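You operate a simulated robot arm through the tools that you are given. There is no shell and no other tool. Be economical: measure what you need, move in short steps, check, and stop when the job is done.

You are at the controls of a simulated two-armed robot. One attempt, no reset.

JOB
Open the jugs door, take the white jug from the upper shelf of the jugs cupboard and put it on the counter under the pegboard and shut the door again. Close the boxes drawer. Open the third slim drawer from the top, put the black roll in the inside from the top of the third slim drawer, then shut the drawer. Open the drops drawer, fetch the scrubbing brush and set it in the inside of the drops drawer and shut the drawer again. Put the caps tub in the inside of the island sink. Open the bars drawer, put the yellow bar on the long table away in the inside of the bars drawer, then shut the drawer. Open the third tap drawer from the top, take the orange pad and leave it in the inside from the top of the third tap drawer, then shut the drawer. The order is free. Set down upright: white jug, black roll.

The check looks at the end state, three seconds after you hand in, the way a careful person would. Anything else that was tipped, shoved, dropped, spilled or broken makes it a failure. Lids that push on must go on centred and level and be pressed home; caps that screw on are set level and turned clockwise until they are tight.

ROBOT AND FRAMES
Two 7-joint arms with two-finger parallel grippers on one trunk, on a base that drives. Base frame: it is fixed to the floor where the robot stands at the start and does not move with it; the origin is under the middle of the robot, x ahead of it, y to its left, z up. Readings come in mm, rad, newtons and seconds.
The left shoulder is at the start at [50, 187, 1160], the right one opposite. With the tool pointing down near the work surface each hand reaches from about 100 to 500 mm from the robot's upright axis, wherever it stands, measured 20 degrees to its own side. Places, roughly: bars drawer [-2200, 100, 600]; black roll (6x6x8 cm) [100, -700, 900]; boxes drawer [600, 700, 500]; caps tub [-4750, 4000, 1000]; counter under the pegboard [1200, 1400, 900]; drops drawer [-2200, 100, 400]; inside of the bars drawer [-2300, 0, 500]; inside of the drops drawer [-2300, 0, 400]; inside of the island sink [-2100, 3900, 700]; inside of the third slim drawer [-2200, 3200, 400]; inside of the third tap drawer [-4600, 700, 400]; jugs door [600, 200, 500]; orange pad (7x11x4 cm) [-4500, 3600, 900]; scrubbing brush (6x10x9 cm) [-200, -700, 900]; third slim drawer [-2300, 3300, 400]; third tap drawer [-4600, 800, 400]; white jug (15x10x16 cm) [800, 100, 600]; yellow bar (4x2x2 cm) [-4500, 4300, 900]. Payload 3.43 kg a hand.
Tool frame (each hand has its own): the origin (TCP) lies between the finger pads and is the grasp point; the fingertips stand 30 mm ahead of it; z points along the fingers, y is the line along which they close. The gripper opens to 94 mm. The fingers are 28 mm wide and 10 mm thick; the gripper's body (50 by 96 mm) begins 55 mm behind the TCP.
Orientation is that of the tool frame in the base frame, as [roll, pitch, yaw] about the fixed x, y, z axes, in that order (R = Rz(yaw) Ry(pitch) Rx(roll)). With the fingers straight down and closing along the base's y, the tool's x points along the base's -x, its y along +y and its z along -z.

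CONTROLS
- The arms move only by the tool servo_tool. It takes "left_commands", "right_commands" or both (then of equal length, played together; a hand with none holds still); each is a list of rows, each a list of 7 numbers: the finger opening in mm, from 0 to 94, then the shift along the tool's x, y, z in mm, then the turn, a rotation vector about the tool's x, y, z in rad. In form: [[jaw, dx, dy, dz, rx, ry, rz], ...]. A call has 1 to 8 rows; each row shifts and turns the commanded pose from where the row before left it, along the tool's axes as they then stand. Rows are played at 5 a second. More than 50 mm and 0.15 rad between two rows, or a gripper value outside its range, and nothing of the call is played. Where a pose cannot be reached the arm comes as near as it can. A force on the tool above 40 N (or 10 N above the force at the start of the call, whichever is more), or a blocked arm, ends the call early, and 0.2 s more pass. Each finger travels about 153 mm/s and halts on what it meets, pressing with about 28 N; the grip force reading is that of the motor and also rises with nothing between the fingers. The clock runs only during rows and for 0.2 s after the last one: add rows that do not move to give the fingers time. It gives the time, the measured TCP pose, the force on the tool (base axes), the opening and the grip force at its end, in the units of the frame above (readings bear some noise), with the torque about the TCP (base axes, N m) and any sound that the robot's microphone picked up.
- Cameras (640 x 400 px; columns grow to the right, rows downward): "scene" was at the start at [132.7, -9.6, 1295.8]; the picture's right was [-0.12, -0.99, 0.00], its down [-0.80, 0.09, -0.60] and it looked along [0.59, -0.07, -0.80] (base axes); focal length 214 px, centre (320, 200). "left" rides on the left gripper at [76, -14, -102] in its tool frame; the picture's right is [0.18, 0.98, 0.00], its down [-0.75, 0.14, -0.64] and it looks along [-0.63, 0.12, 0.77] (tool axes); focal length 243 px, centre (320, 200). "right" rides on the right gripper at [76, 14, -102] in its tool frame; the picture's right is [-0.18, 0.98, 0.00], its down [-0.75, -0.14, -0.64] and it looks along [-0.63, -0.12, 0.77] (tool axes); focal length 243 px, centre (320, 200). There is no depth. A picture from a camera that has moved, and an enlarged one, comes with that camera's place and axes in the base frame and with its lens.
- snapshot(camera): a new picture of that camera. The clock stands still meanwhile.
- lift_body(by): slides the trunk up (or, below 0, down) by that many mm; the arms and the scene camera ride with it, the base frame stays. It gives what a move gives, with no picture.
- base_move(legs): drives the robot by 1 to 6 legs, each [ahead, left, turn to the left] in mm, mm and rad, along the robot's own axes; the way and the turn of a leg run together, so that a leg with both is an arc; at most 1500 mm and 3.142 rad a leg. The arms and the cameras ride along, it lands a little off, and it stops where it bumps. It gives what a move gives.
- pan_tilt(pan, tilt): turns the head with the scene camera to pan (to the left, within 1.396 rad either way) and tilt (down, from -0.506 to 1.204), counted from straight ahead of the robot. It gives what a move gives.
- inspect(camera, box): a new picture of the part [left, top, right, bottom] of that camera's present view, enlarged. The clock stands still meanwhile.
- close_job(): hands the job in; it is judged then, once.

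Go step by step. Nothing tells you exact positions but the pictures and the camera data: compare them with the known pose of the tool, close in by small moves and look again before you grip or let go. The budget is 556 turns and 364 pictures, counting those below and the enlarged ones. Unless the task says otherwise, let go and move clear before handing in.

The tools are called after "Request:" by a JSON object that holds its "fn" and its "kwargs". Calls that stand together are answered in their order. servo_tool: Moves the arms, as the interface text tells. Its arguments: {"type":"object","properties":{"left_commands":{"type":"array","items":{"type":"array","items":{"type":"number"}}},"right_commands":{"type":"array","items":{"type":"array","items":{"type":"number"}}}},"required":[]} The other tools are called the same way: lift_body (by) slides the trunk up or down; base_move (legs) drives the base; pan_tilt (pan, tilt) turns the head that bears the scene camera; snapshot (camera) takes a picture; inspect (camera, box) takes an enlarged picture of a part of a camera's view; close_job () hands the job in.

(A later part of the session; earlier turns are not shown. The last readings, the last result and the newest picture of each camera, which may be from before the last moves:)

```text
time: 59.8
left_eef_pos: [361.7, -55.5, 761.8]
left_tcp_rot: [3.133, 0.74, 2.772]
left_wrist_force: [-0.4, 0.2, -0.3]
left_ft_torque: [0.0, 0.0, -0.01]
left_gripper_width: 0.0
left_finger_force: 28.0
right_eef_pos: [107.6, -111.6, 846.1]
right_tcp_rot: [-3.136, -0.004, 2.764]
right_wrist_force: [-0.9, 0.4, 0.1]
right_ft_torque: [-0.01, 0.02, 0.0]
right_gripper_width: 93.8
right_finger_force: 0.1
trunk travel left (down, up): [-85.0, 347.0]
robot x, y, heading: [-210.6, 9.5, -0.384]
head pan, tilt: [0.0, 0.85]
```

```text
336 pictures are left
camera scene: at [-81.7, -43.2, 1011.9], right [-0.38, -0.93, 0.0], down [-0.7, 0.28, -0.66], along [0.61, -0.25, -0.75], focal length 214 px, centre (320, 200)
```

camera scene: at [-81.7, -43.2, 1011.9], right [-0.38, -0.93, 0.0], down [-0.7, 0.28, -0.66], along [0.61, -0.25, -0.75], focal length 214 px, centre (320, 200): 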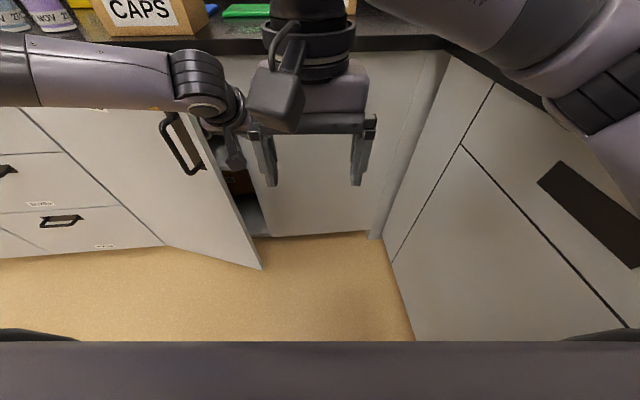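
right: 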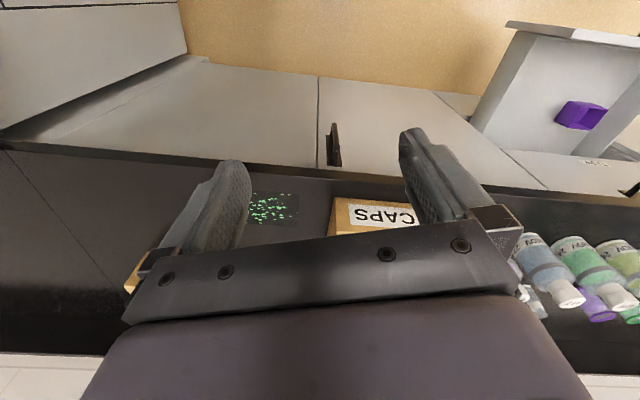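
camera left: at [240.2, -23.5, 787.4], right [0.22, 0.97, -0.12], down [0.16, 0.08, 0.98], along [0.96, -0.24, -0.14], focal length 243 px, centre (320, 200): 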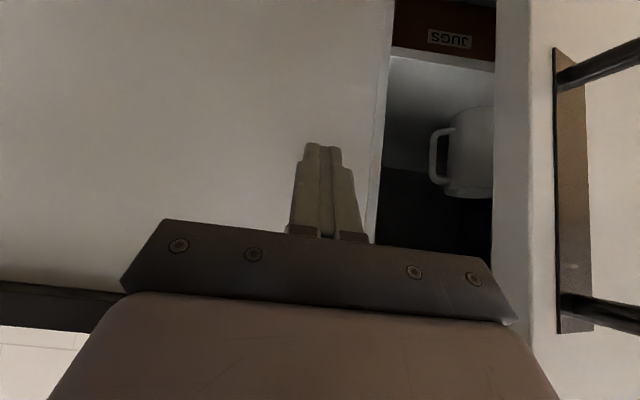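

I can see the white jug in the cupboard with its handle to the right. Now sweep left to push the door open from inside.

Request:
{"fn": "base_move", "kwargs": {"legs": [[-5, 100, 0]]}}

Request:
{"fn": "base_move", "kwargs": {"legs": [[-10, 100, 0]]}}

Request:
{"fn": "snapshot", "kwargs": {"camera": "scene"}}

```text
time: 61.0
left_eef_pos: [372.8, -12.6, 762.9]
left_tcp_rot: [-3.138, 0.74, 2.743]
left_wrist_force: [-0.6, -1.6, 0.7]
left_ft_torque: [0.11, -0.05, 0.02]
left_gripper_width: 0.0
left_finger_force: 27.7
right_eef_pos: [124.9, -59.8, 845.6]
right_tcp_rot: [-3.134, -0.004, 2.76]
right_wrist_force: [-0.6, -0.8, -0.7]
right_ft_torque: [0.02, -0.01, 0.02]
right_gripper_width: 93.9
right_finger_force: 0.0
trunk travel left (down, up): [-85.0, 347.0]
robot x, y, heading: [-190.9, 61.8, -0.387]
head pan, tilt: [0.0, 0.85]
stopped in leg 1: the robot was blocked; the commanded pose is now the measured one
```

```text
time: 61.9
left_eef_pos: [368.3, -10.8, 763.3]
left_tcp_rot: [-3.127, 0.739, 2.716]
left_wrist_force: [-0.9, -0.9, 0.7]
left_ft_torque: [0.1, -0.06, 0.04]
left_gripper_width: 0.0
left_finger_force: 28.3
right_eef_pos: [128.8, -48.0, 846.6]
right_tcp_rot: [-3.136, -0.004, 2.758]
right_wrist_force: [-0.8, -0.5, 0.0]
right_ft_torque: [-0.01, -0.02, 0.02]
right_gripper_width: 93.8
right_finger_force: 0.0
trunk travel left (down, up): [-85.0, 347.0]
robot x, y, heading: [-185.7, 76.1, -0.393]
head pan, tilt: [0.0, 0.85]
stopped in leg 1: the force on the tool passed its limit at 50 N (the readings are from after the stop); the commanded pose is now the measured one
```

```text
335 pictures are left
camera scene: at [-60.0, 21.3, 1011.9], right [-0.38, -0.92, 0.0], down [-0.69, 0.29, -0.66], along [0.61, -0.25, -0.75], focal length 214 px, centre (320, 200)
```

scene: 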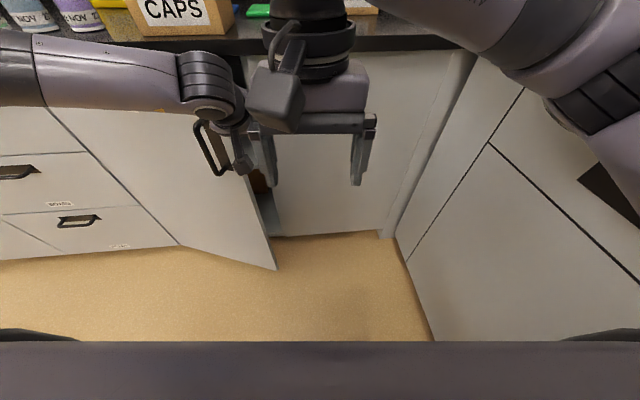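

Request:
{"fn": "base_move", "kwargs": {"legs": [[0, -55, 0], [95, 0, 0]]}}

Request:
{"fn": "snapshot", "kwargs": {"camera": "scene"}}

Request:
{"fn": "snapshot", "kwargs": {"camera": "left"}}

```text
time: 63.8
left_eef_pos: [434.1, -99.2, 763.0]
left_tcp_rot: [-3.127, 0.739, 2.715]
left_wrist_force: [-0.5, -0.1, 0.3]
left_ft_torque: [-0.04, 0.02, -0.01]
left_gripper_width: 0.2
left_finger_force: 28.0
right_eef_pos: [195.8, -136.1, 845.2]
right_tcp_rot: [-3.135, -0.003, 2.757]
right_wrist_force: [0.3, -0.3, 0.2]
right_ft_torque: [-0.03, -0.02, -0.01]
right_gripper_width: 93.9
right_finger_force: 0.0
trunk travel left (down, up): [-85.0, 347.0]
robot x, y, heading: [-118.3, -13.3, -0.399]
head pan, tilt: [0.0, 0.85]
```

```text
334 pictures are left
camera scene: at [6.9, -66.5, 1011.9], right [-0.38, -0.92, 0.0], down [-0.69, 0.29, -0.66], along [0.61, -0.25, -0.75], focal length 214 px, centre (320, 200)
```

scene: 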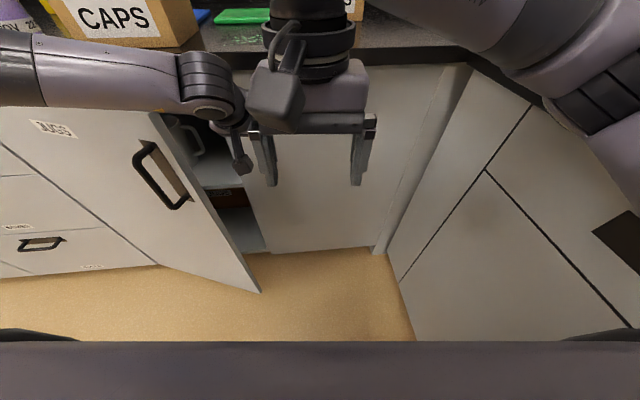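

```text
333 pictures are left
camera left: at [314.4, -58.3, 788.3], right [0.29, 0.95, -0.13], down [0.18, 0.08, 0.98], along [0.94, -0.31, -0.14], focal length 243 px, centre (320, 200)
```

left: 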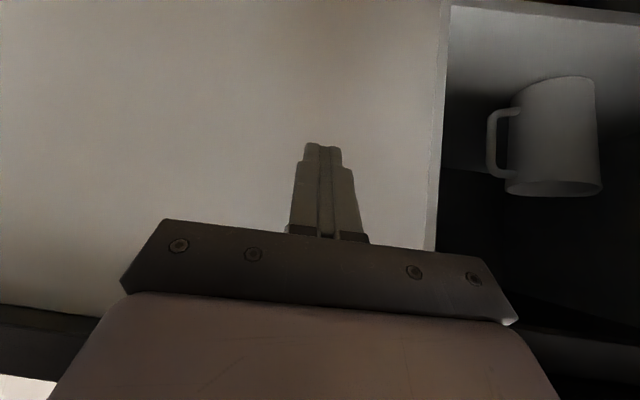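

Request:
{"fn": "base_move", "kwargs": {"legs": [[-9, 80, 0]]}}

Request:
{"fn": "base_move", "kwargs": {"legs": [[-20, 80, 0]]}}

Request:
{"fn": "snapshot", "kwargs": {"camera": "scene"}}

```text
time: 65.2
left_eef_pos: [447.3, -34.3, 762.4]
left_tcp_rot: [-3.119, 0.735, 2.698]
left_wrist_force: [-1.7, -2.8, 1.4]
left_ft_torque: [0.31, -0.08, 0.28]
left_gripper_width: 0.3
left_finger_force: 28.1
right_eef_pos: [215.1, -63.2, 845.9]
right_tcp_rot: [-3.138, -0.004, 2.757]
right_wrist_force: [0.2, -0.1, 0.0]
right_ft_torque: [0.01, 0.0, 0.0]
right_gripper_width: 94.1
right_finger_force: 0.1
trunk travel left (down, up): [-85.0, 347.0]
robot x, y, heading: [-98.8, 57.9, -0.396]
head pan, tilt: [0.0, 0.85]
stopped in leg 1: the force on the tool passed its limit at 50 N (the readings are from after the stop); the commanded pose is now the measured one
```

```text
time: 66.0
left_eef_pos: [439.9, -34.0, 761.3]
left_tcp_rot: [-3.106, 0.732, 2.683]
left_wrist_force: [-6.5, -7.8, 0.8]
left_ft_torque: [0.79, -0.54, 0.99]
left_gripper_width: 0.0
left_finger_force: 27.9
right_eef_pos: [217.4, -58.2, 846.7]
right_tcp_rot: [-3.136, -0.003, 2.755]
right_wrist_force: [1.2, -0.4, 0.1]
right_ft_torque: [0.01, -0.02, 0.0]
right_gripper_width: 94.4
right_finger_force: 0.0
trunk travel left (down, up): [-85.0, 347.0]
robot x, y, heading: [-94.5, 66.8, -0.401]
head pan, tilt: [0.0, 0.85]
stopped in leg 1: the robot was blocked; the commanded pose is now the measured one
```

```text
332 pictures are left
camera scene: at [27.8, 12.1, 1012.0], right [-0.39, -0.92, 0.0], down [-0.69, 0.29, -0.66], along [0.61, -0.25, -0.75], focal length 214 px, centre (320, 200)
```

scene: 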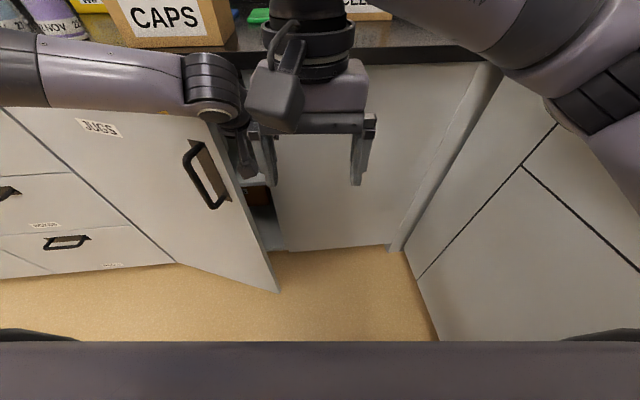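

The wrist is pressing on the door's end face. I back off, yaw the fingers left so they hook behind the door, then pull back.

Request:
{"fn": "base_move", "kwargs": {"legs": [[30, -40, 0]]}}

Request:
{"fn": "servo_tool", "kwargs": {"left_commands": [[0, 0, 0, 0, -0.094, 0, -0.103], [0, 0, 0, 0, -0.094, 0, -0.103], [0, 0, 0, 0, -0.094, 0, -0.103], [0, 0, 0, 0, -0.094, 0, -0.103], [0, 0, 0, 0, -0.094, 0, -0.103], [0, 0, 0, 0, -0.094, 0, -0.103], [0, 0, 0, 0, 0, 0, 0]]}}

Request:
{"fn": "snapshot", "kwargs": {"camera": "scene"}}

Request:
{"fn": "snapshot", "kwargs": {"camera": "left"}}

```text
time: 67.0
left_eef_pos: [454.0, -81.3, 761.1]
left_tcp_rot: [-3.107, 0.732, 2.685]
left_wrist_force: [-0.1, 0.4, -0.4]
left_ft_torque: [-0.04, -0.03, 0.02]
left_gripper_width: 0.1
left_finger_force: 27.8
right_eef_pos: [230.0, -104.6, 845.5]
right_tcp_rot: [-3.135, -0.003, 2.755]
right_wrist_force: [0.6, 0.0, -0.4]
right_ft_torque: [-0.05, 0.0, 0.0]
right_gripper_width: 93.9
right_finger_force: 0.2
trunk travel left (down, up): [-85.0, 347.0]
robot x, y, heading: [-87.3, 20.3, -0.397]
head pan, tilt: [0.0, 0.85]
```

```text
time: 68.6
left_eef_pos: [454.5, 30.9, 780.7]
left_tcp_rot: [-3.128, 0.716, -2.772]
left_wrist_force: [0.3, 0.6, 0.4]
left_ft_torque: [0.01, -0.02, 0.0]
left_gripper_width: 0.0
left_finger_force: 27.9
left hand out of reach, approached as far as the arm can: row 1, 2, 3, 4, 5, 6
right_eef_pos: [229.6, -105.7, 845.6]
right_tcp_rot: [-3.136, -0.003, 2.755]
right_wrist_force: [0.6, -0.1, -0.3]
right_ft_torque: [0.01, 0.0, -0.01]
right_gripper_width: 93.9
right_finger_force: 0.1
trunk travel left (down, up): [-85.0, 347.0]
robot x, y, heading: [-85.9, 18.6, -0.397]
head pan, tilt: [0.0, 0.85]
```

```text
331 pictures are left
camera scene: at [41.0, -35.8, 1011.9], right [-0.39, -0.92, 0.0], down [-0.69, 0.29, -0.66], along [0.61, -0.26, -0.75], focal length 214 px, centre (320, 200)
```

scene: 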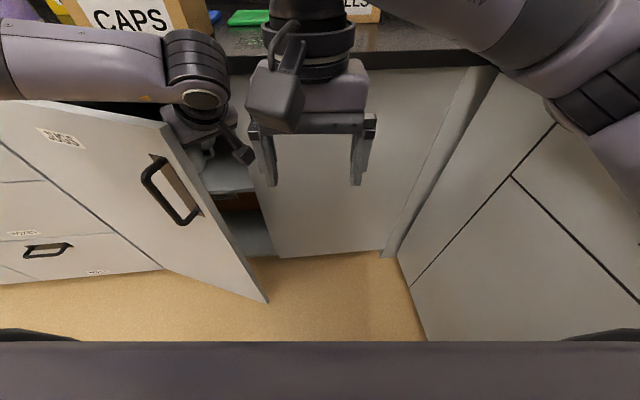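

```text
330 pictures are left
camera left: at [342.7, -26.1, 810.0], right [-0.48, 0.87, -0.13], down [0.08, 0.2, 0.98], along [0.88, 0.45, -0.17], focal length 243 px, centre (320, 200)
```

left: 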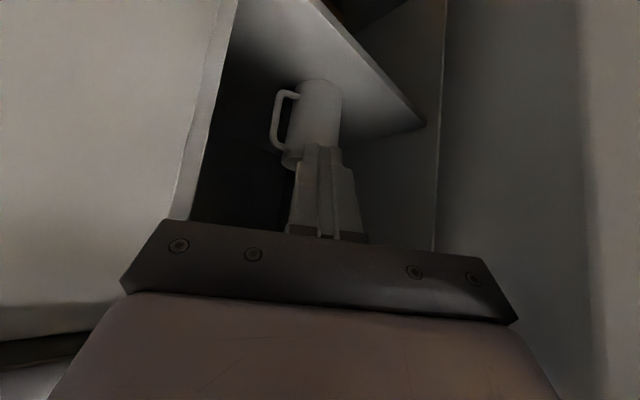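

Request:
{"fn": "base_move", "kwargs": {"legs": [[-90, 30, 0]]}}

Request:
{"fn": "snapshot", "kwargs": {"camera": "scene"}}

```text
time: 69.7
left_eef_pos: [381.1, 91.9, 781.5]
left_tcp_rot: [-3.127, 0.716, -2.774]
left_wrist_force: [0.2, -0.7, 0.0]
left_ft_torque: [-0.06, 0.0, -0.04]
left_gripper_width: 0.2
left_finger_force: 28.0
right_eef_pos: [155.5, -43.5, 846.3]
right_tcp_rot: [-3.135, -0.003, 2.754]
right_wrist_force: [-0.3, 0.1, -0.4]
right_ft_torque: [-0.03, -0.01, 0.01]
right_gripper_width: 94.3
right_finger_force: 0.0
trunk travel left (down, up): [-85.0, 347.0]
robot x, y, heading: [-156.4, 80.1, -0.396]
head pan, tilt: [0.0, 0.85]
```

```text
329 pictures are left
camera scene: at [-32.0, 26.7, 1011.9], right [-0.39, -0.92, 0.0], down [-0.69, 0.29, -0.66], along [0.61, -0.26, -0.75], focal length 214 px, centre (320, 200)
```

scene: 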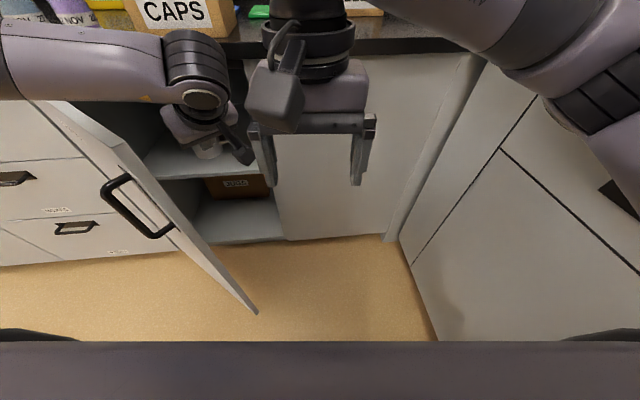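

Request:
{"fn": "base_move", "kwargs": {"legs": [[-40, 80, 0], [-50, 70, 0]]}}

Request:
{"fn": "snapshot", "kwargs": {"camera": "scene"}}

```text
time: 72.0
left_eef_pos: [354.8, 265.0, 781.5]
left_tcp_rot: [-3.126, 0.715, -2.776]
left_wrist_force: [0.0, -0.1, 0.0]
left_ft_torque: [0.0, 0.01, 0.0]
left_gripper_width: 0.0
left_finger_force: 28.3
right_eef_pos: [131.1, 131.1, 846.9]
right_tcp_rot: [-3.137, -0.004, 2.752]
right_wrist_force: [0.0, -0.1, 0.3]
right_ft_torque: [0.0, -0.02, -0.01]
right_gripper_width: 93.8
right_finger_force: 0.0
trunk travel left (down, up): [-85.0, 347.0]
robot x, y, heading: [-184.0, 252.6, -0.395]
head pan, tilt: [0.0, 0.85]
```

```text
328 pictures are left
camera scene: at [-57.6, 200.1, 1011.9], right [-0.39, -0.92, 0.0], down [-0.69, 0.29, -0.66], along [0.61, -0.26, -0.75], focal length 214 px, centre (320, 200)
```

scene: 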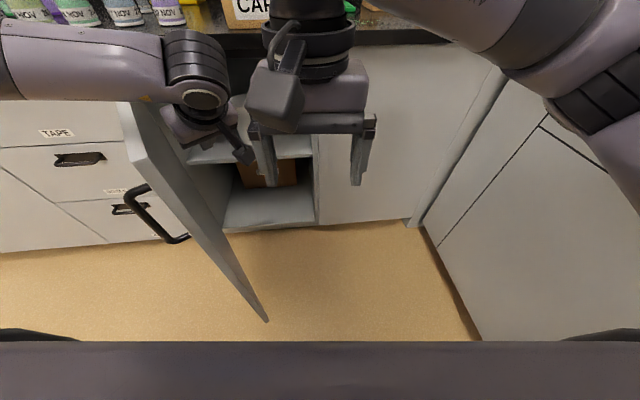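

Request:
{"fn": "base_move", "kwargs": {"legs": [[-30, 80, 0], [-10, 80, 0]]}}

Request:
{"fn": "snapshot", "kwargs": {"camera": "scene"}}

```text
time: 74.3
left_eef_pos: [380.8, 425.6, 780.2]
left_tcp_rot: [-3.126, 0.716, -2.777]
left_wrist_force: [-0.7, 0.2, -0.4]
left_ft_torque: [0.01, 0.0, 0.0]
left_gripper_width: 0.0
left_finger_force: 28.2
right_eef_pos: [155.3, 291.1, 845.9]
right_tcp_rot: [-3.137, -0.003, 2.75]
right_wrist_force: [-0.5, 0.4, 0.9]
right_ft_torque: [0.03, 0.02, 0.01]
right_gripper_width: 93.9
right_finger_force: 0.1
trunk travel left (down, up): [-85.0, 347.0]
robot x, y, heading: [-158.5, 416.5, -0.399]
head pan, tilt: [0.0, 0.85]
```

```text
327 pictures are left
camera scene: at [-33.0, 361.2, 1011.9], right [-0.39, -0.92, 0.0], down [-0.69, 0.29, -0.66], along [0.61, -0.26, -0.75], focal length 214 px, centre (320, 200)
```

scene: 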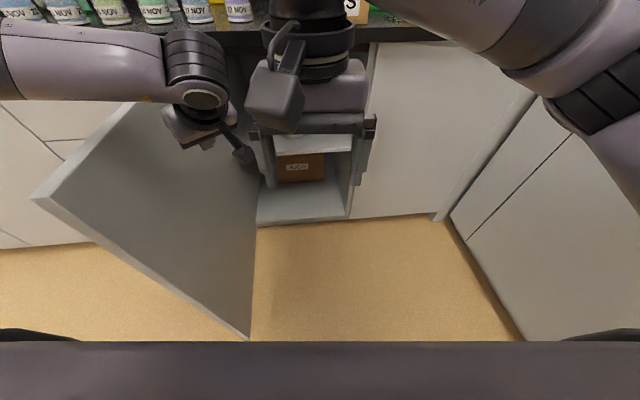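

Request:
{"fn": "base_move", "kwargs": {"legs": [[0, 100, 0]]}}

Request:
{"fn": "base_move", "kwargs": {"legs": [[-120, 0, 0.11], [0, -350, 0]]}}

Request:
{"fn": "snapshot", "kwargs": {"camera": "scene"}}

```text
time: 75.8
left_eef_pos: [416.4, 509.1, 781.4]
left_tcp_rot: [-3.119, 0.71, -2.787]
left_wrist_force: [-22.6, -32.8, -3.0]
left_ft_torque: [-0.52, 0.39, -0.43]
left_gripper_width: 0.3
left_finger_force: 28.2
right_eef_pos: [191.6, 378.1, 845.0]
right_tcp_rot: [-3.14, -0.003, 2.75]
right_wrist_force: [0.8, -0.2, -1.3]
right_ft_torque: [0.0, 0.01, -0.02]
right_gripper_width: 93.7
right_finger_force: 0.0
trunk travel left (down, up): [-85.0, 347.0]
robot x, y, heading: [-120.1, 506.3, -0.403]
head pan, tilt: [0.0, 0.85]
```

```text
time: 76.7
left_eef_pos: [387.5, 523.5, 782.3]
left_tcp_rot: [-3.079, 0.702, -2.77]
left_wrist_force: [-0.4, -0.9, -0.3]
left_ft_torque: [-0.01, 0.02, 0.0]
left_gripper_width: 0.0
left_finger_force: 27.2
right_eef_pos: [168.4, 398.5, 845.9]
right_tcp_rot: [-3.136, -0.004, 2.777]
right_wrist_force: [-0.1, 0.4, -0.2]
right_ft_torque: [0.03, 0.01, 0.01]
right_gripper_width: 94.0
right_finger_force: 0.1
trunk travel left (down, up): [-85.0, 347.0]
robot x, y, heading: [-149.6, 516.3, -0.373]
head pan, tilt: [0.0, 0.85]
stopped in leg 1: the force on the tool passed its limit at 75 N (the readings are from after the stop); the commanded pose is now the measured one
```

```text
326 pictures are left
camera scene: at [-21.9, 464.0, 1011.9], right [-0.36, -0.93, 0.0], down [-0.7, 0.27, -0.66], along [0.61, -0.24, -0.75], focal length 214 px, centre (320, 200)
```

scene: 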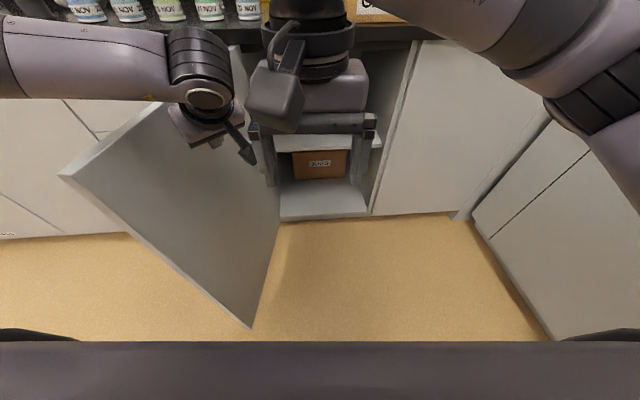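

Door is open to its stop. I move right, clear of the door, and straighten.

Request:
{"fn": "base_move", "kwargs": {"legs": [[0, -250, 0], [-100, 0, 0.08], [0, -130, 0]]}}

Request:
{"fn": "servo_tool", "kwargs": {"left_commands": [[0, 0, 0, -40, 0.094, 0, 0.103], [0, 0, 0, -40, 0.094, 0, 0.103], [0, 0, 0, 0, 0.094, 0, 0.103], [0, 0, 0, 0, 0.094, 0, 0.103], [0, 0, 0, 0, 0.094, 0, 0.103], [0, 0, 0, 0, 0, 0, 0]]}}

Request:
{"fn": "snapshot", "kwargs": {"camera": "scene"}}

Request:
{"fn": "snapshot", "kwargs": {"camera": "left"}}

```text
time: 81.6
left_eef_pos: [164.9, 241.2, 781.7]
left_tcp_rot: [-3.079, 0.702, -2.701]
left_wrist_force: [-1.1, 0.7, -0.5]
left_ft_torque: [-0.04, -0.04, 0.0]
left_gripper_width: 0.2
left_finger_force: 28.4
right_eef_pos: [-44.0, 101.5, 846.5]
right_tcp_rot: [-3.135, -0.004, 2.847]
right_wrist_force: [-0.2, -0.7, -0.1]
right_ft_torque: [0.01, 0.0, 0.01]
right_gripper_width: 93.8
right_finger_force: 0.2
trunk travel left (down, up): [-85.0, 347.0]
robot x, y, heading: [-368.4, 196.1, -0.301]
head pan, tilt: [0.0, 0.85]
```

```text
time: 83.0
left_eef_pos: [113.3, 226.9, 843.2]
left_tcp_rot: [-3.062, 0.74, 2.898]
left_wrist_force: [0.9, -0.4, -0.9]
left_ft_torque: [-0.02, 0.0, 0.0]
left_gripper_width: 0.1
left_finger_force: 28.0
right_eef_pos: [-45.6, 101.4, 845.1]
right_tcp_rot: [-3.139, -0.003, 2.846]
right_wrist_force: [-0.1, 0.0, 0.3]
right_ft_torque: [0.03, -0.01, 0.02]
right_gripper_width: 93.7
right_finger_force: 0.1
trunk travel left (down, up): [-85.0, 347.0]
robot x, y, heading: [-369.9, 193.1, -0.3]
head pan, tilt: [0.0, 0.85]
```

```text
325 pictures are left
camera scene: at [-240.0, 153.4, 1012.0], right [-0.3, -0.95, 0.0], down [-0.72, 0.22, -0.66], along [0.63, -0.2, -0.75], focal length 214 px, centre (320, 200)
```

scene: 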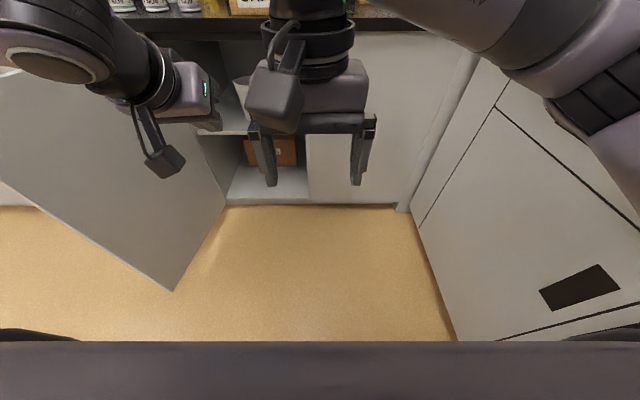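

```text
324 pictures are left
camera left: at [-11.3, 252.5, 868.6], right [0.16, 0.97, -0.18], down [0.17, 0.15, 0.97], along [0.97, -0.19, -0.14], focal length 243 px, centre (320, 200)
```

left: 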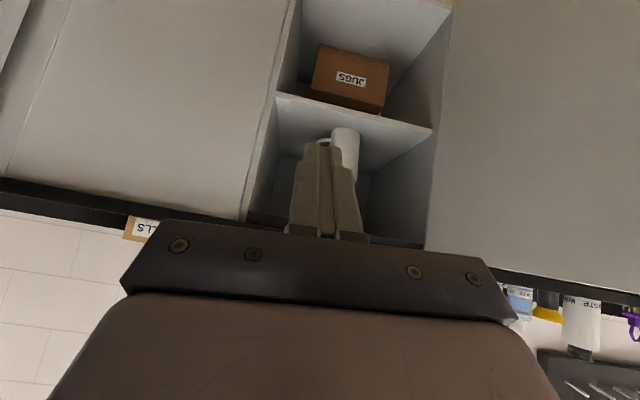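

Jug estimated at about X=695, Y=357 (counter frame), standing z≈522–675, handle towards the right. I stow the right hand and straighten the left tool.

Request:
{"fn": "servo_tool", "kwargs": {"left_commands": [[40, 0, 0, 0, -0.079, 0, 0], [40, 0, 0, 0, 0.038, 0, 0.042], [40, 0, 0, 0, 0, 0, 0], [40, 0, 0, 0, 0, 0, 0]], "right_commands": [[0, 45, -30, 0, 0, 0, 0], [0, 45, -30, 0, 0, 0, 0], [0, 40, -30, 0, 0, 0, 0], [0, 10, -30, 0, 0, 0, 0]]}}

Request:
{"fn": "lift_body", "kwargs": {"by": -80}}

Request:
{"fn": "snapshot", "kwargs": {"camera": "scene"}}

Request:
{"fn": "snapshot", "kwargs": {"camera": "left"}}

```text
refused: row 1 steps farther than a row can; nothing moved
```

```text
time: 84.2
left_eef_pos: [112.4, 227.1, 764.0]
left_tcp_rot: [-3.061, 0.742, 2.9]
left_wrist_force: [-0.1, 0.4, 0.0]
left_ft_torque: [0.02, -0.02, -0.01]
left_gripper_width: 0.0
left_finger_force: 27.5
right_eef_pos: [-45.9, 101.8, 764.5]
right_tcp_rot: [-3.137, -0.002, 2.846]
right_wrist_force: [-0.5, 0.5, 0.2]
right_ft_torque: [0.03, 0.04, 0.01]
right_gripper_width: 94.0
right_finger_force: 0.1
trunk travel left (down, up): [-5.0, 427.0]
robot x, y, heading: [-368.7, 198.9, -0.304]
head pan, tilt: [0.0, 0.85]
```

```text
323 pictures are left
camera scene: at [-240.0, 153.4, 932.0], right [-0.3, -0.95, 0.0], down [-0.72, 0.22, -0.66], along [0.63, -0.2, -0.75], focal length 214 px, centre (320, 200)
```

scene: 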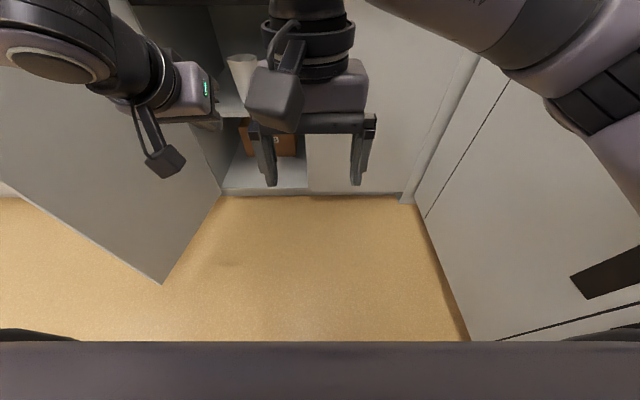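

```text
322 pictures are left
camera left: at [-11.3, 252.1, 788.8], right [0.16, 0.97, -0.18], down [0.17, 0.16, 0.97], along [0.97, -0.18, -0.14], focal length 243 px, centre (320, 200)
```

left: 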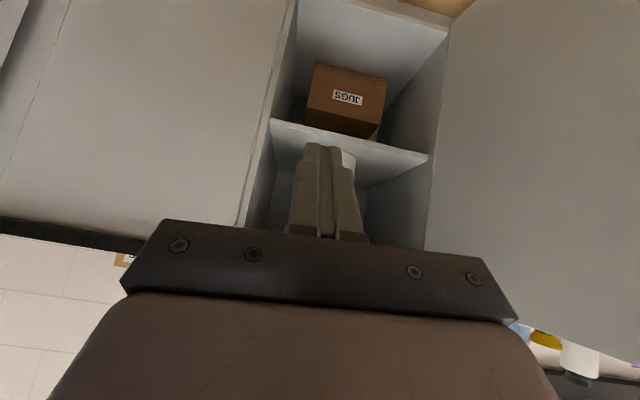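

Request:
{"fn": "servo_tool", "kwargs": {"left_commands": [[40, 0, 0, 0, -0.079, 0, 0], [40, 0, 0, 0, 0.038, 0, 0.042], [40, 0, 0, 0, 0, 0, 0], [40, 0, 0, 0, 0, 0, 0], [40, 0, 0, 0, 0, 0, 0]], "right_commands": [[0, 35, -25, 0, 0, 0, 0], [0, 35, -25, 0, 0, 0, 0], [0, 35, -25, 0, 0, 0, 0], [0, 20, -25, 0, 0, 0, 0], [0, 0, -25, 0, 0, 0, 0]]}}

Request:
{"fn": "snapshot", "kwargs": {"camera": "scene"}}

```text
time: 85.0
left_eef_pos: [112.7, 226.2, 764.7]
left_tcp_rot: [-3.139, 0.743, 2.843]
left_wrist_force: [0.1, -0.5, 0.7]
left_ft_torque: [-0.02, 0.02, -0.02]
left_gripper_width: 39.8
left_finger_force: 0.1
right_eef_pos: [-159.0, 60.0, 768.2]
right_tcp_rot: [3.139, -0.008, 2.81]
right_wrist_force: [1.5, -1.6, 1.8]
right_ft_torque: [0.27, 0.23, 0.14]
right_gripper_width: 0.0
right_finger_force: 28.0
trunk travel left (down, up): [-5.0, 427.0]
robot x, y, heading: [-368.5, 195.2, -0.307]
head pan, tilt: [0.0, 0.85]
stopped in row 4 (right hand): the force on the tool passed its limit at 72 N (the readings are from after the stop); the commanded pose is now the measured one
```

```text
321 pictures are left
camera scene: at [-239.9, 153.5, 931.9], right [-0.3, -0.95, 0.0], down [-0.72, 0.22, -0.66], along [0.63, -0.2, -0.75], focal length 214 px, centre (320, 200)
```

scene: 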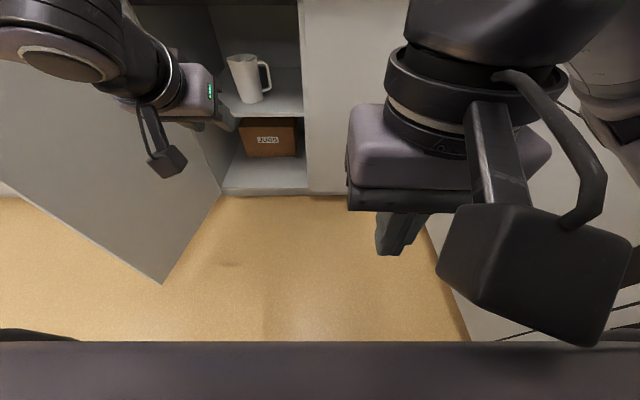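

Request:
{"fn": "servo_tool", "kwargs": {"right_commands": [[0, -15, 0, 0, 0, 0, 0], [0, 0, -20, 0, 0, 0, 0], [0, 0, -20, 0, 0, 0, 0]]}}

Request:
{"fn": "inspect", "kwargs": {"camera": "scene", "box": [190, 20, 330, 120]}}

```text
time: 85.8
left_eef_pos: [112.8, 226.5, 762.8]
left_tcp_rot: [-3.14, 0.741, 2.842]
left_wrist_force: [0.7, -0.8, -0.3]
left_ft_torque: [-0.02, -0.03, 0.03]
left_gripper_width: 39.8
left_finger_force: 0.1
right_eef_pos: [-156.9, 16.8, 767.3]
right_tcp_rot: [3.138, -0.005, 2.811]
right_wrist_force: [-0.6, 0.3, 0.2]
right_ft_torque: [0.03, 0.04, -0.01]
right_gripper_width: 0.0
right_finger_force: 28.1
trunk travel left (down, up): [-5.0, 427.0]
robot x, y, heading: [-374.6, 191.4, -0.303]
head pan, tilt: [0.0, 0.85]
```

```text
4.00 times, centred on (260, 70) of scene
camera zoom: at [-240.0, 153.5, 931.9], right [-0.3, -0.95, 0.0], down [-0.72, 0.22, -0.66], along [0.63, -0.2, -0.75], focal length 858 px, centre (560, 720)
```

zoom: 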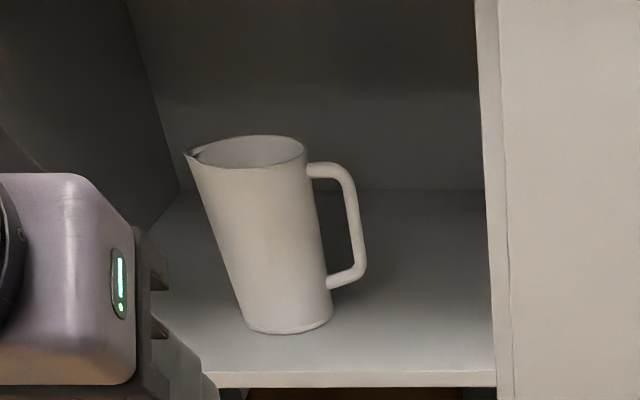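

Jug is clear now: handle bar at about Y=268, z 569–650. I extend the left arm and line up, then check with the hand camera.

Request:
{"fn": "servo_tool", "kwargs": {"left_commands": [[38, 0, 0, 42, 0, 0, 0], [38, 0, 0, 42, 0, 0, 0], [38, 0, 0, 42, 0, 0, 0], [38, 0, 0, 42, 0, 0, 0], [38, 0, 0, 40, 0, 0, 0], [38, 0, 0, 0, 0, 0, 0]]}}

Request:
{"fn": "base_move", "kwargs": {"legs": [[0, 20, 0.016], [250, 0, 0]]}}

Request:
{"fn": "snapshot", "kwargs": {"camera": "left"}}

Request:
{"fn": "snapshot", "kwargs": {"camera": "scene"}}

```text
time: 87.2
left_eef_pos: [239.1, 206.1, 620.0]
left_tcp_rot: [-3.14, 0.744, 2.84]
left_wrist_force: [0.5, 0.0, 0.0]
left_ft_torque: [0.01, -0.02, -0.02]
left_gripper_width: 37.9
left_finger_force: 0.1
left hand out of reach, approached as far as the arm can: row 5
right_eef_pos: [-156.7, 17.4, 766.7]
right_tcp_rot: [3.138, -0.005, 2.81]
right_wrist_force: [0.1, -0.6, -0.6]
right_ft_torque: [-0.03, -0.02, -0.04]
right_gripper_width: 0.0
right_finger_force: 28.0
trunk travel left (down, up): [-5.0, 427.0]
robot x, y, heading: [-370.7, 197.0, -0.303]
head pan, tilt: [0.0, 0.85]
```

```text
time: 89.5
left_eef_pos: [478.9, 168.1, 619.5]
left_tcp_rot: [-3.139, 0.74, 2.86]
left_wrist_force: [0.5, 0.5, -0.9]
left_ft_torque: [-0.05, 0.01, 0.02]
left_gripper_width: 38.1
left_finger_force: 0.1
right_eef_pos: [88.7, -29.3, 766.5]
right_tcp_rot: [3.139, -0.004, 2.828]
right_wrist_force: [-0.4, 0.2, 0.1]
right_ft_torque: [0.02, -0.03, 0.01]
right_gripper_width: 0.1
right_finger_force: 28.3
trunk travel left (down, up): [-5.0, 427.0]
robot x, y, heading: [-128.0, 146.2, -0.288]
head pan, tilt: [0.0, 0.85]
```

```text
319 pictures are left
camera left: at [354.7, 189.3, 644.9], right [0.14, 0.98, -0.13], down [0.16, 0.1, 0.98], along [0.98, -0.16, -0.14], focal length 243 px, centre (320, 200)
```

left: 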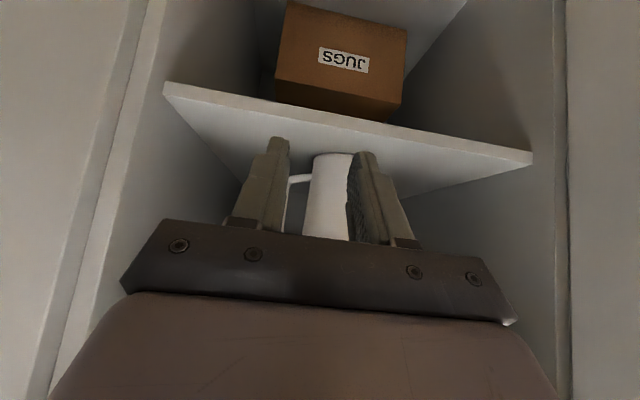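

```text
318 pictures are left
camera scene: at [2.5, 105.4, 932.0], right [-0.28, -0.96, 0.0], down [-0.72, 0.21, -0.66], along [0.63, -0.19, -0.75], focal length 214 px, centre (320, 200)
```

scene: 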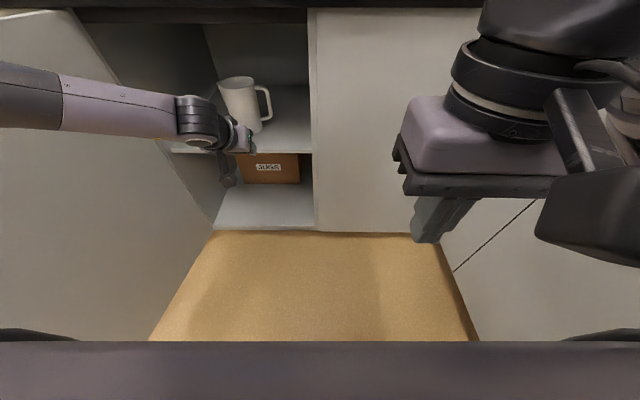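

Request:
{"fn": "base_move", "kwargs": {"legs": [[0, -22, 0], [160, 0, 0]]}}

Request:
{"fn": "snapshot", "kwargs": {"camera": "left"}}

Request:
{"fn": "inspect", "kwargs": {"camera": "scene", "box": [130, 40, 330, 165]}}

```text
time: 91.4
left_eef_pos: [627.4, 99.6, 619.3]
left_tcp_rot: [-3.141, 0.742, 2.861]
left_wrist_force: [0.4, -0.6, -0.6]
left_ft_torque: [0.03, -0.02, -0.02]
left_gripper_width: 37.6
left_finger_force: 0.1
right_eef_pos: [237.4, -96.7, 766.9]
right_tcp_rot: [3.139, -0.005, 2.831]
right_wrist_force: [-0.1, 0.4, -0.2]
right_ft_torque: [0.01, 0.01, -0.02]
right_gripper_width: 0.0
right_finger_force: 28.0
trunk travel left (down, up): [-5.0, 427.0]
robot x, y, heading: [16.5, 78.7, -0.286]
head pan, tilt: [0.0, 0.85]
```

```text
317 pictures are left
camera left: at [504.0, 122.2, 644.9], right [0.14, 0.98, -0.13], down [0.16, 0.1, 0.98], along [0.98, -0.16, -0.14], focal length 243 px, centre (320, 200)
```

left: 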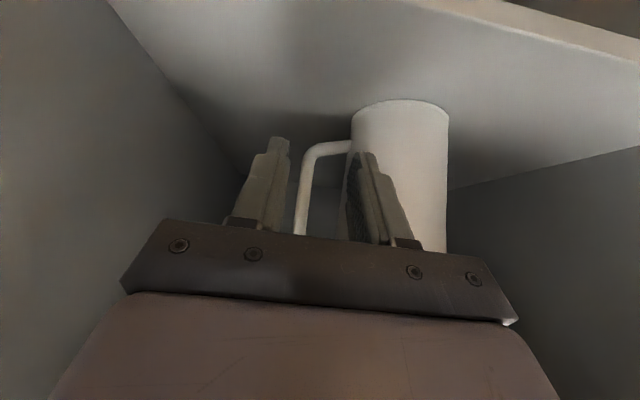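

```text
3.20 times, centred on (230, 102) of scene
camera zoom: at [151.8, 38.3, 932.0], right [-0.28, -0.96, 0.0], down [-0.72, 0.21, -0.66], along [0.63, -0.19, -0.75], focal length 686 px, centre (608, 512)
```

zoom: 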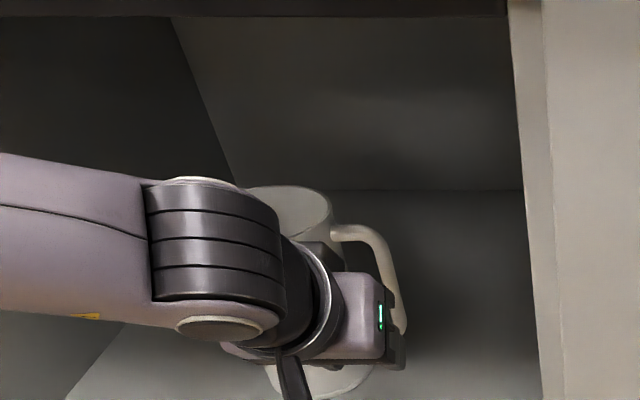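

Request:
{"fn": "base_move", "kwargs": {"legs": [[70, 0, 0]]}}

Request:
{"fn": "snapshot", "kwargs": {"camera": "left"}}

Request:
{"fn": "inspect", "kwargs": {"camera": "scene", "box": [130, 40, 330, 165]}}

```text
time: 92.4
left_eef_pos: [693.8, 80.6, 620.5]
left_tcp_rot: [-3.139, 0.744, 2.858]
left_wrist_force: [-0.6, 0.3, -0.4]
left_ft_torque: [-0.01, 0.05, 0.02]
left_gripper_width: 38.2
left_finger_force: 0.1
right_eef_pos: [302.8, -116.1, 767.1]
right_tcp_rot: [3.138, -0.005, 2.829]
right_wrist_force: [-0.3, -0.9, 0.8]
right_ft_torque: [0.01, -0.01, -0.01]
right_gripper_width: 0.0
right_finger_force: 28.2
trunk travel left (down, up): [-5.0, 427.0]
robot x, y, heading: [84.3, 57.7, -0.29]
head pan, tilt: [0.0, 0.85]
```

```text
315 pictures are left
camera left: at [569.6, 102.5, 644.9], right [0.15, 0.98, -0.13], down [0.16, 0.1, 0.98], along [0.98, -0.16, -0.14], focal length 243 px, centre (320, 200)
```

left: 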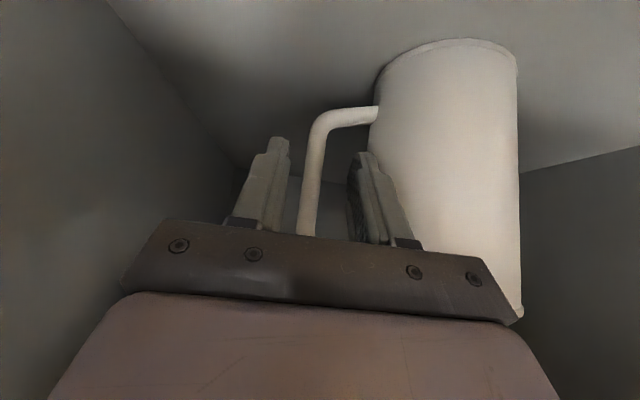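

```text
3.20 times, centred on (230, 102) of scene
camera zoom: at [217.3, 18.9, 932.0], right [-0.28, -0.96, 0.0], down [-0.72, 0.21, -0.66], along [0.63, -0.19, -0.75], focal length 686 px, centre (608, 512)
```

zoom: 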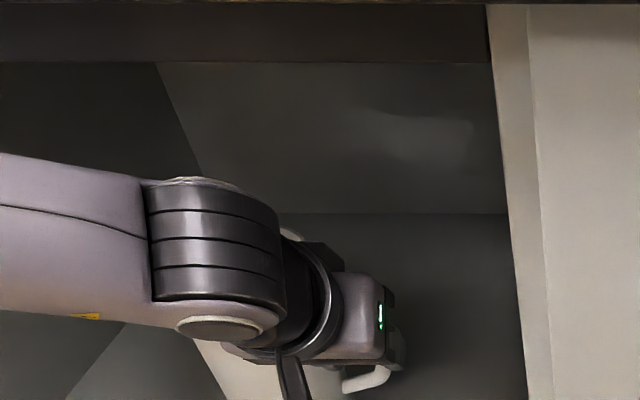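

Request:
{"fn": "servo_tool", "kwargs": {"left_commands": [[38, 5.4, 0, 5.9, 0, 0, 0], [38, 0, 0, 0, 0, 0, 0]]}}

Request:
{"fn": "base_move", "kwargs": {"legs": [[14, 0, 0]]}}

Request:
{"fn": "snapshot", "kwargs": {"camera": "left"}}

```text
time: 93.0
left_eef_pos: [692.8, 83.6, 613.3]
left_tcp_rot: [-3.137, 0.742, 2.86]
left_wrist_force: [0.0, 0.3, -0.5]
left_ft_torque: [0.01, 0.0, 0.01]
left_gripper_width: 38.4
left_finger_force: 0.0
left hand out of reach, approached as far as the arm can: row 1
right_eef_pos: [302.5, -116.2, 765.8]
right_tcp_rot: [3.138, -0.005, 2.828]
right_wrist_force: [0.4, 1.5, -0.1]
right_ft_torque: [-0.02, -0.02, 0.02]
right_gripper_width: 0.0
right_finger_force: 28.1
trunk travel left (down, up): [-5.0, 427.0]
robot x, y, heading: [81.5, 60.8, -0.288]
head pan, tilt: [0.0, 0.85]
```

```text
time: 93.8
left_eef_pos: [708.1, 80.5, 612.2]
left_tcp_rot: [-3.138, 0.744, 2.86]
left_wrist_force: [-0.1, -0.1, 0.5]
left_ft_torque: [0.01, -0.01, -0.02]
left_gripper_width: 38.2
left_finger_force: 0.1
right_eef_pos: [317.4, -118.7, 767.9]
right_tcp_rot: [3.139, -0.005, 2.828]
right_wrist_force: [0.6, -0.1, 0.6]
right_ft_torque: [0.01, -0.01, 0.0]
right_gripper_width: 0.2
right_finger_force: 28.4
trunk travel left (down, up): [-5.0, 427.0]
robot x, y, heading: [100.5, 53.4, -0.287]
head pan, tilt: [0.0, 0.85]
```

```text
313 pictures are left
camera left: at [582.1, 101.7, 637.8], right [0.15, 0.98, -0.13], down [0.16, 0.1, 0.98], along [0.98, -0.16, -0.14], focal length 243 px, centre (320, 200)
```

left: 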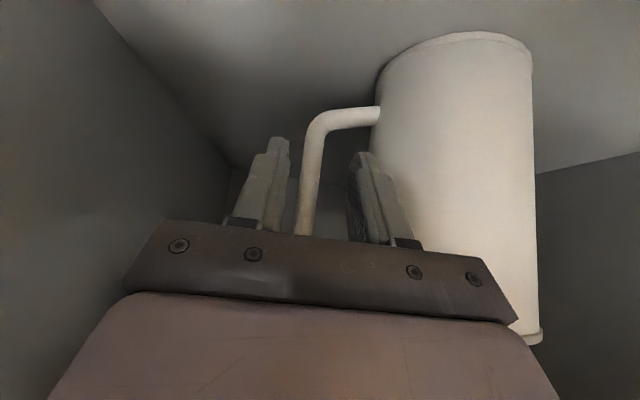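

Request:
{"fn": "servo_tool", "kwargs": {"left_commands": [[38, 0, -5, 0, 0, 0, 0], [20, 0, 0, 0, 0, 0, 0], [0, 0, 0, 0, 0, 0, 0], [0, 0, 0, 0, 0, 0, 0], [0, 0, 0, 0, 0, 0, 0]]}}

Request:
{"fn": "snapshot", "kwargs": {"camera": "left"}}

```text
time: 95.0
left_eef_pos: [704.4, 77.1, 615.5]
left_tcp_rot: [-3.137, 0.743, 2.859]
left_wrist_force: [0.6, -0.4, 1.0]
left_ft_torque: [0.08, -0.03, -0.05]
left_gripper_width: 11.6
left_finger_force: 28.0
left hand out of reach, approached as far as the arm can: row 1
right_eef_pos: [316.1, -120.2, 767.2]
right_tcp_rot: [3.139, -0.006, 2.828]
right_wrist_force: [0.7, 0.2, -0.3]
right_ft_torque: [0.0, 0.03, 0.02]
right_gripper_width: 0.0
right_finger_force: 28.1
trunk travel left (down, up): [-5.0, 427.0]
robot x, y, heading: [100.4, 54.3, -0.287]
head pan, tilt: [0.0, 0.85]
```

```text
312 pictures are left
camera left: at [579.4, 99.7, 639.6], right [0.15, 0.98, -0.13], down [0.16, 0.1, 0.98], along [0.98, -0.16, -0.14], focal length 243 px, centre (320, 200)
```

left: 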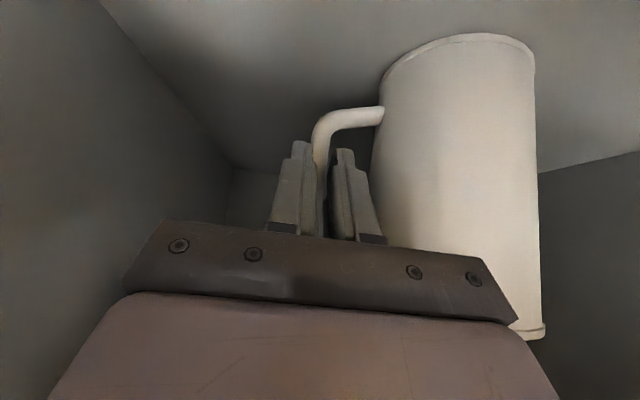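

Gripped the handle bar (11.6 mm). Lift gently.

Request:
{"fn": "lift_body", "kwargs": {"by": 25}}

Request:
{"fn": "snapshot", "kwargs": {"camera": "left"}}

Request:
{"fn": "snapshot", "kwargs": {"camera": "scene"}}

```text
time: 95.7
left_eef_pos: [703.9, 76.4, 639.6]
left_tcp_rot: [-3.138, 0.743, 2.859]
left_wrist_force: [-0.8, 0.4, -0.9]
left_ft_torque: [-0.05, 0.04, 0.01]
left_gripper_width: 12.2
left_finger_force: 28.0
right_eef_pos: [316.3, -120.6, 790.1]
right_tcp_rot: [3.138, -0.005, 2.828]
right_wrist_force: [0.2, 0.1, 0.7]
right_ft_torque: [-0.03, 0.0, -0.02]
right_gripper_width: 0.1
right_finger_force: 27.6
trunk travel left (down, up): [-30.0, 402.0]
robot x, y, heading: [102.2, 55.8, -0.29]
head pan, tilt: [0.0, 0.85]
```

```text
311 pictures are left
camera left: at [579.4, 99.8, 664.3], right [0.15, 0.98, -0.13], down [0.16, 0.1, 0.98], along [0.98, -0.16, -0.14], focal length 243 px, centre (320, 200)
```

left: 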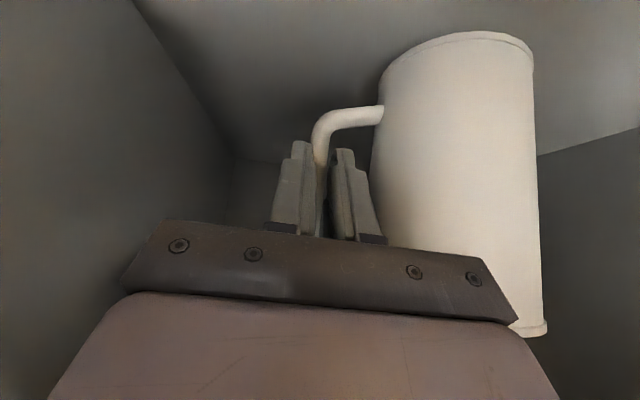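

```text
310 pictures are left
camera scene: at [230.8, 14.9, 957.0], right [-0.28, -0.96, 0.0], down [-0.72, 0.21, -0.66], along [0.63, -0.19, -0.75], focal length 214 px, centre (320, 200)
```

scene: 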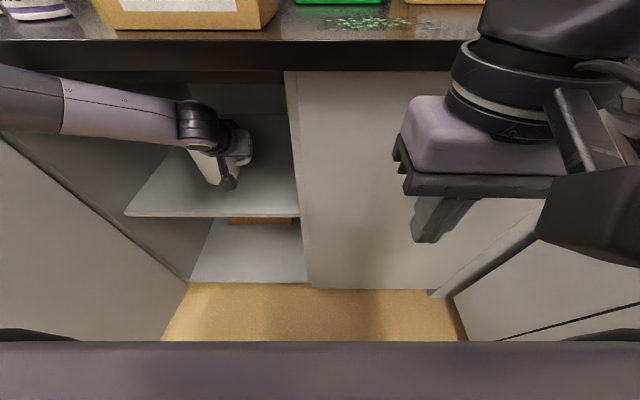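

The jug is held and stable. I back straight out.

Request:
{"fn": "base_move", "kwargs": {"legs": [[-480, 0, 0]]}}

Request:
{"fn": "snapshot", "kwargs": {"camera": "scene"}}

```text
time: 98.5
left_eef_pos: [245.3, 216.0, 640.5]
left_tcp_rot: [-3.137, 0.741, 2.868]
left_wrist_force: [-0.6, 0.2, -0.4]
left_ft_torque: [-0.08, 0.05, -0.01]
left_gripper_width: 11.9
left_finger_force: 28.1
right_eef_pos: [-141.7, 15.8, 791.7]
right_tcp_rot: [3.136, -0.007, 2.836]
right_wrist_force: [-1.3, 0.0, 0.4]
right_ft_torque: [0.02, 0.0, -0.01]
right_gripper_width: 0.0
right_finger_force: 27.7
trunk travel left (down, up): [-30.0, 402.0]
robot x, y, heading: [-362.5, 187.3, -0.271]
head pan, tilt: [0.0, 0.85]
```

```text
309 pictures are left
camera scene: at [-228.8, 149.4, 956.9], right [-0.27, -0.96, 0.0], down [-0.72, 0.21, -0.66], along [0.63, -0.18, -0.75], focal length 214 px, centre (320, 200)
```

scene: 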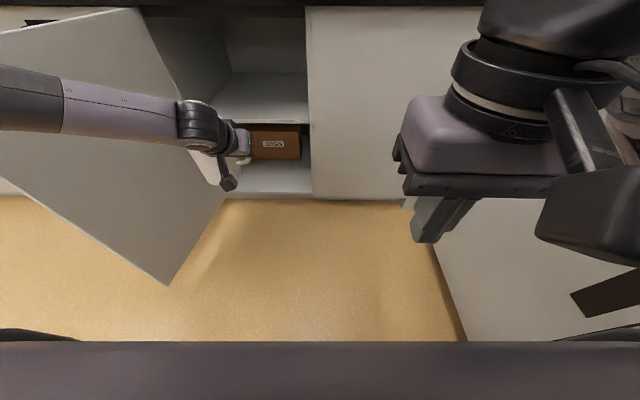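

Request:
{"fn": "lift_body", "kwargs": {"by": 390}}

Request:
{"fn": "base_move", "kwargs": {"legs": [[-150, 0, -0.02], [0, 1250, 0]]}}

Request:
{"fn": "pan_tilt", "kwargs": {"pan": 0.2, "tilt": 0.6}}

Request:
{"fn": "snapshot", "kwargs": {"camera": "scene"}}

```text
time: 102.3
left_eef_pos: [243.4, 216.0, 1028.8]
left_tcp_rot: [-3.138, 0.742, 2.869]
left_wrist_force: [0.4, 0.5, -1.2]
left_ft_torque: [-0.06, 0.05, -0.03]
left_gripper_width: 11.9
left_finger_force: 28.1
right_eef_pos: [-140.9, 14.7, 1182.0]
right_tcp_rot: [3.136, -0.006, 2.837]
right_wrist_force: [0.0, -0.3, 0.1]
right_ft_torque: [0.0, -0.01, 0.0]
right_gripper_width: 0.1
right_finger_force: 27.7
trunk travel left (down, up): [-420.0, 12.0]
robot x, y, heading: [-361.2, 186.8, -0.28]
head pan, tilt: [0.0, 0.85]
```

```text
time: 114.4
left_eef_pos: [482.1, 1420.6, 1029.8]
left_tcp_rot: [-3.138, 0.742, 2.83]
left_wrist_force: [0.1, 0.1, -0.3]
left_ft_torque: [-0.06, -0.02, -0.02]
left_gripper_width: 12.1
left_finger_force: 28.2
right_eef_pos: [88.4, 1233.5, 1182.4]
right_tcp_rot: [3.139, -0.005, 2.8]
right_wrist_force: [0.0, 0.4, -0.2]
right_ft_torque: [0.02, 0.03, 0.04]
right_gripper_width: 0.1
right_finger_force: 28.4
trunk travel left (down, up): [-420.0, 12.0]
robot x, y, heading: [-124.2, 1415.6, -0.312]
head pan, tilt: [0.0, 0.85]
```

```text
time: 115.2
left_eef_pos: [481.3, 1421.3, 1028.9]
left_tcp_rot: [-3.138, 0.741, 2.832]
left_wrist_force: [0.1, 0.5, -1.4]
left_ft_torque: [-0.04, 0.02, -0.04]
left_gripper_width: 11.6
left_finger_force: 27.3
right_eef_pos: [89.3, 1233.1, 1182.5]
right_tcp_rot: [3.137, -0.005, 2.803]
right_wrist_force: [-0.3, -0.5, -0.2]
right_ft_torque: [0.02, 0.0, 0.01]
right_gripper_width: 0.0
right_finger_force: 28.1
trunk travel left (down, up): [-420.0, 12.0]
robot x, y, heading: [-121.4, 1414.3, -0.316]
head pan, tilt: [0.201, 0.6]
```

```text
308 pictures are left
camera scene: at [21.3, 1385.5, 1367.8], right [-0.11, -0.99, 0.0], down [-0.56, 0.07, -0.82], along [0.82, -0.09, -0.57], focal length 214 px, centre (320, 200)
```

scene: 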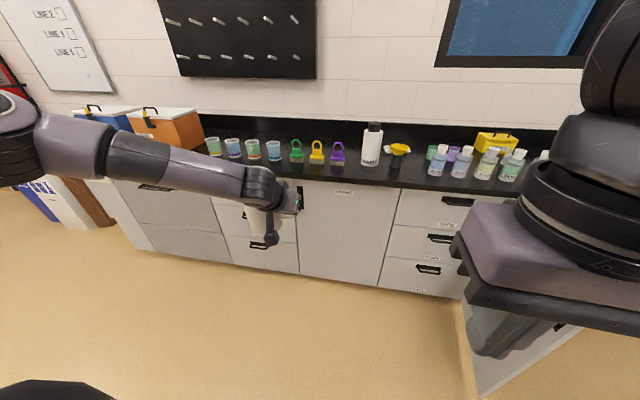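

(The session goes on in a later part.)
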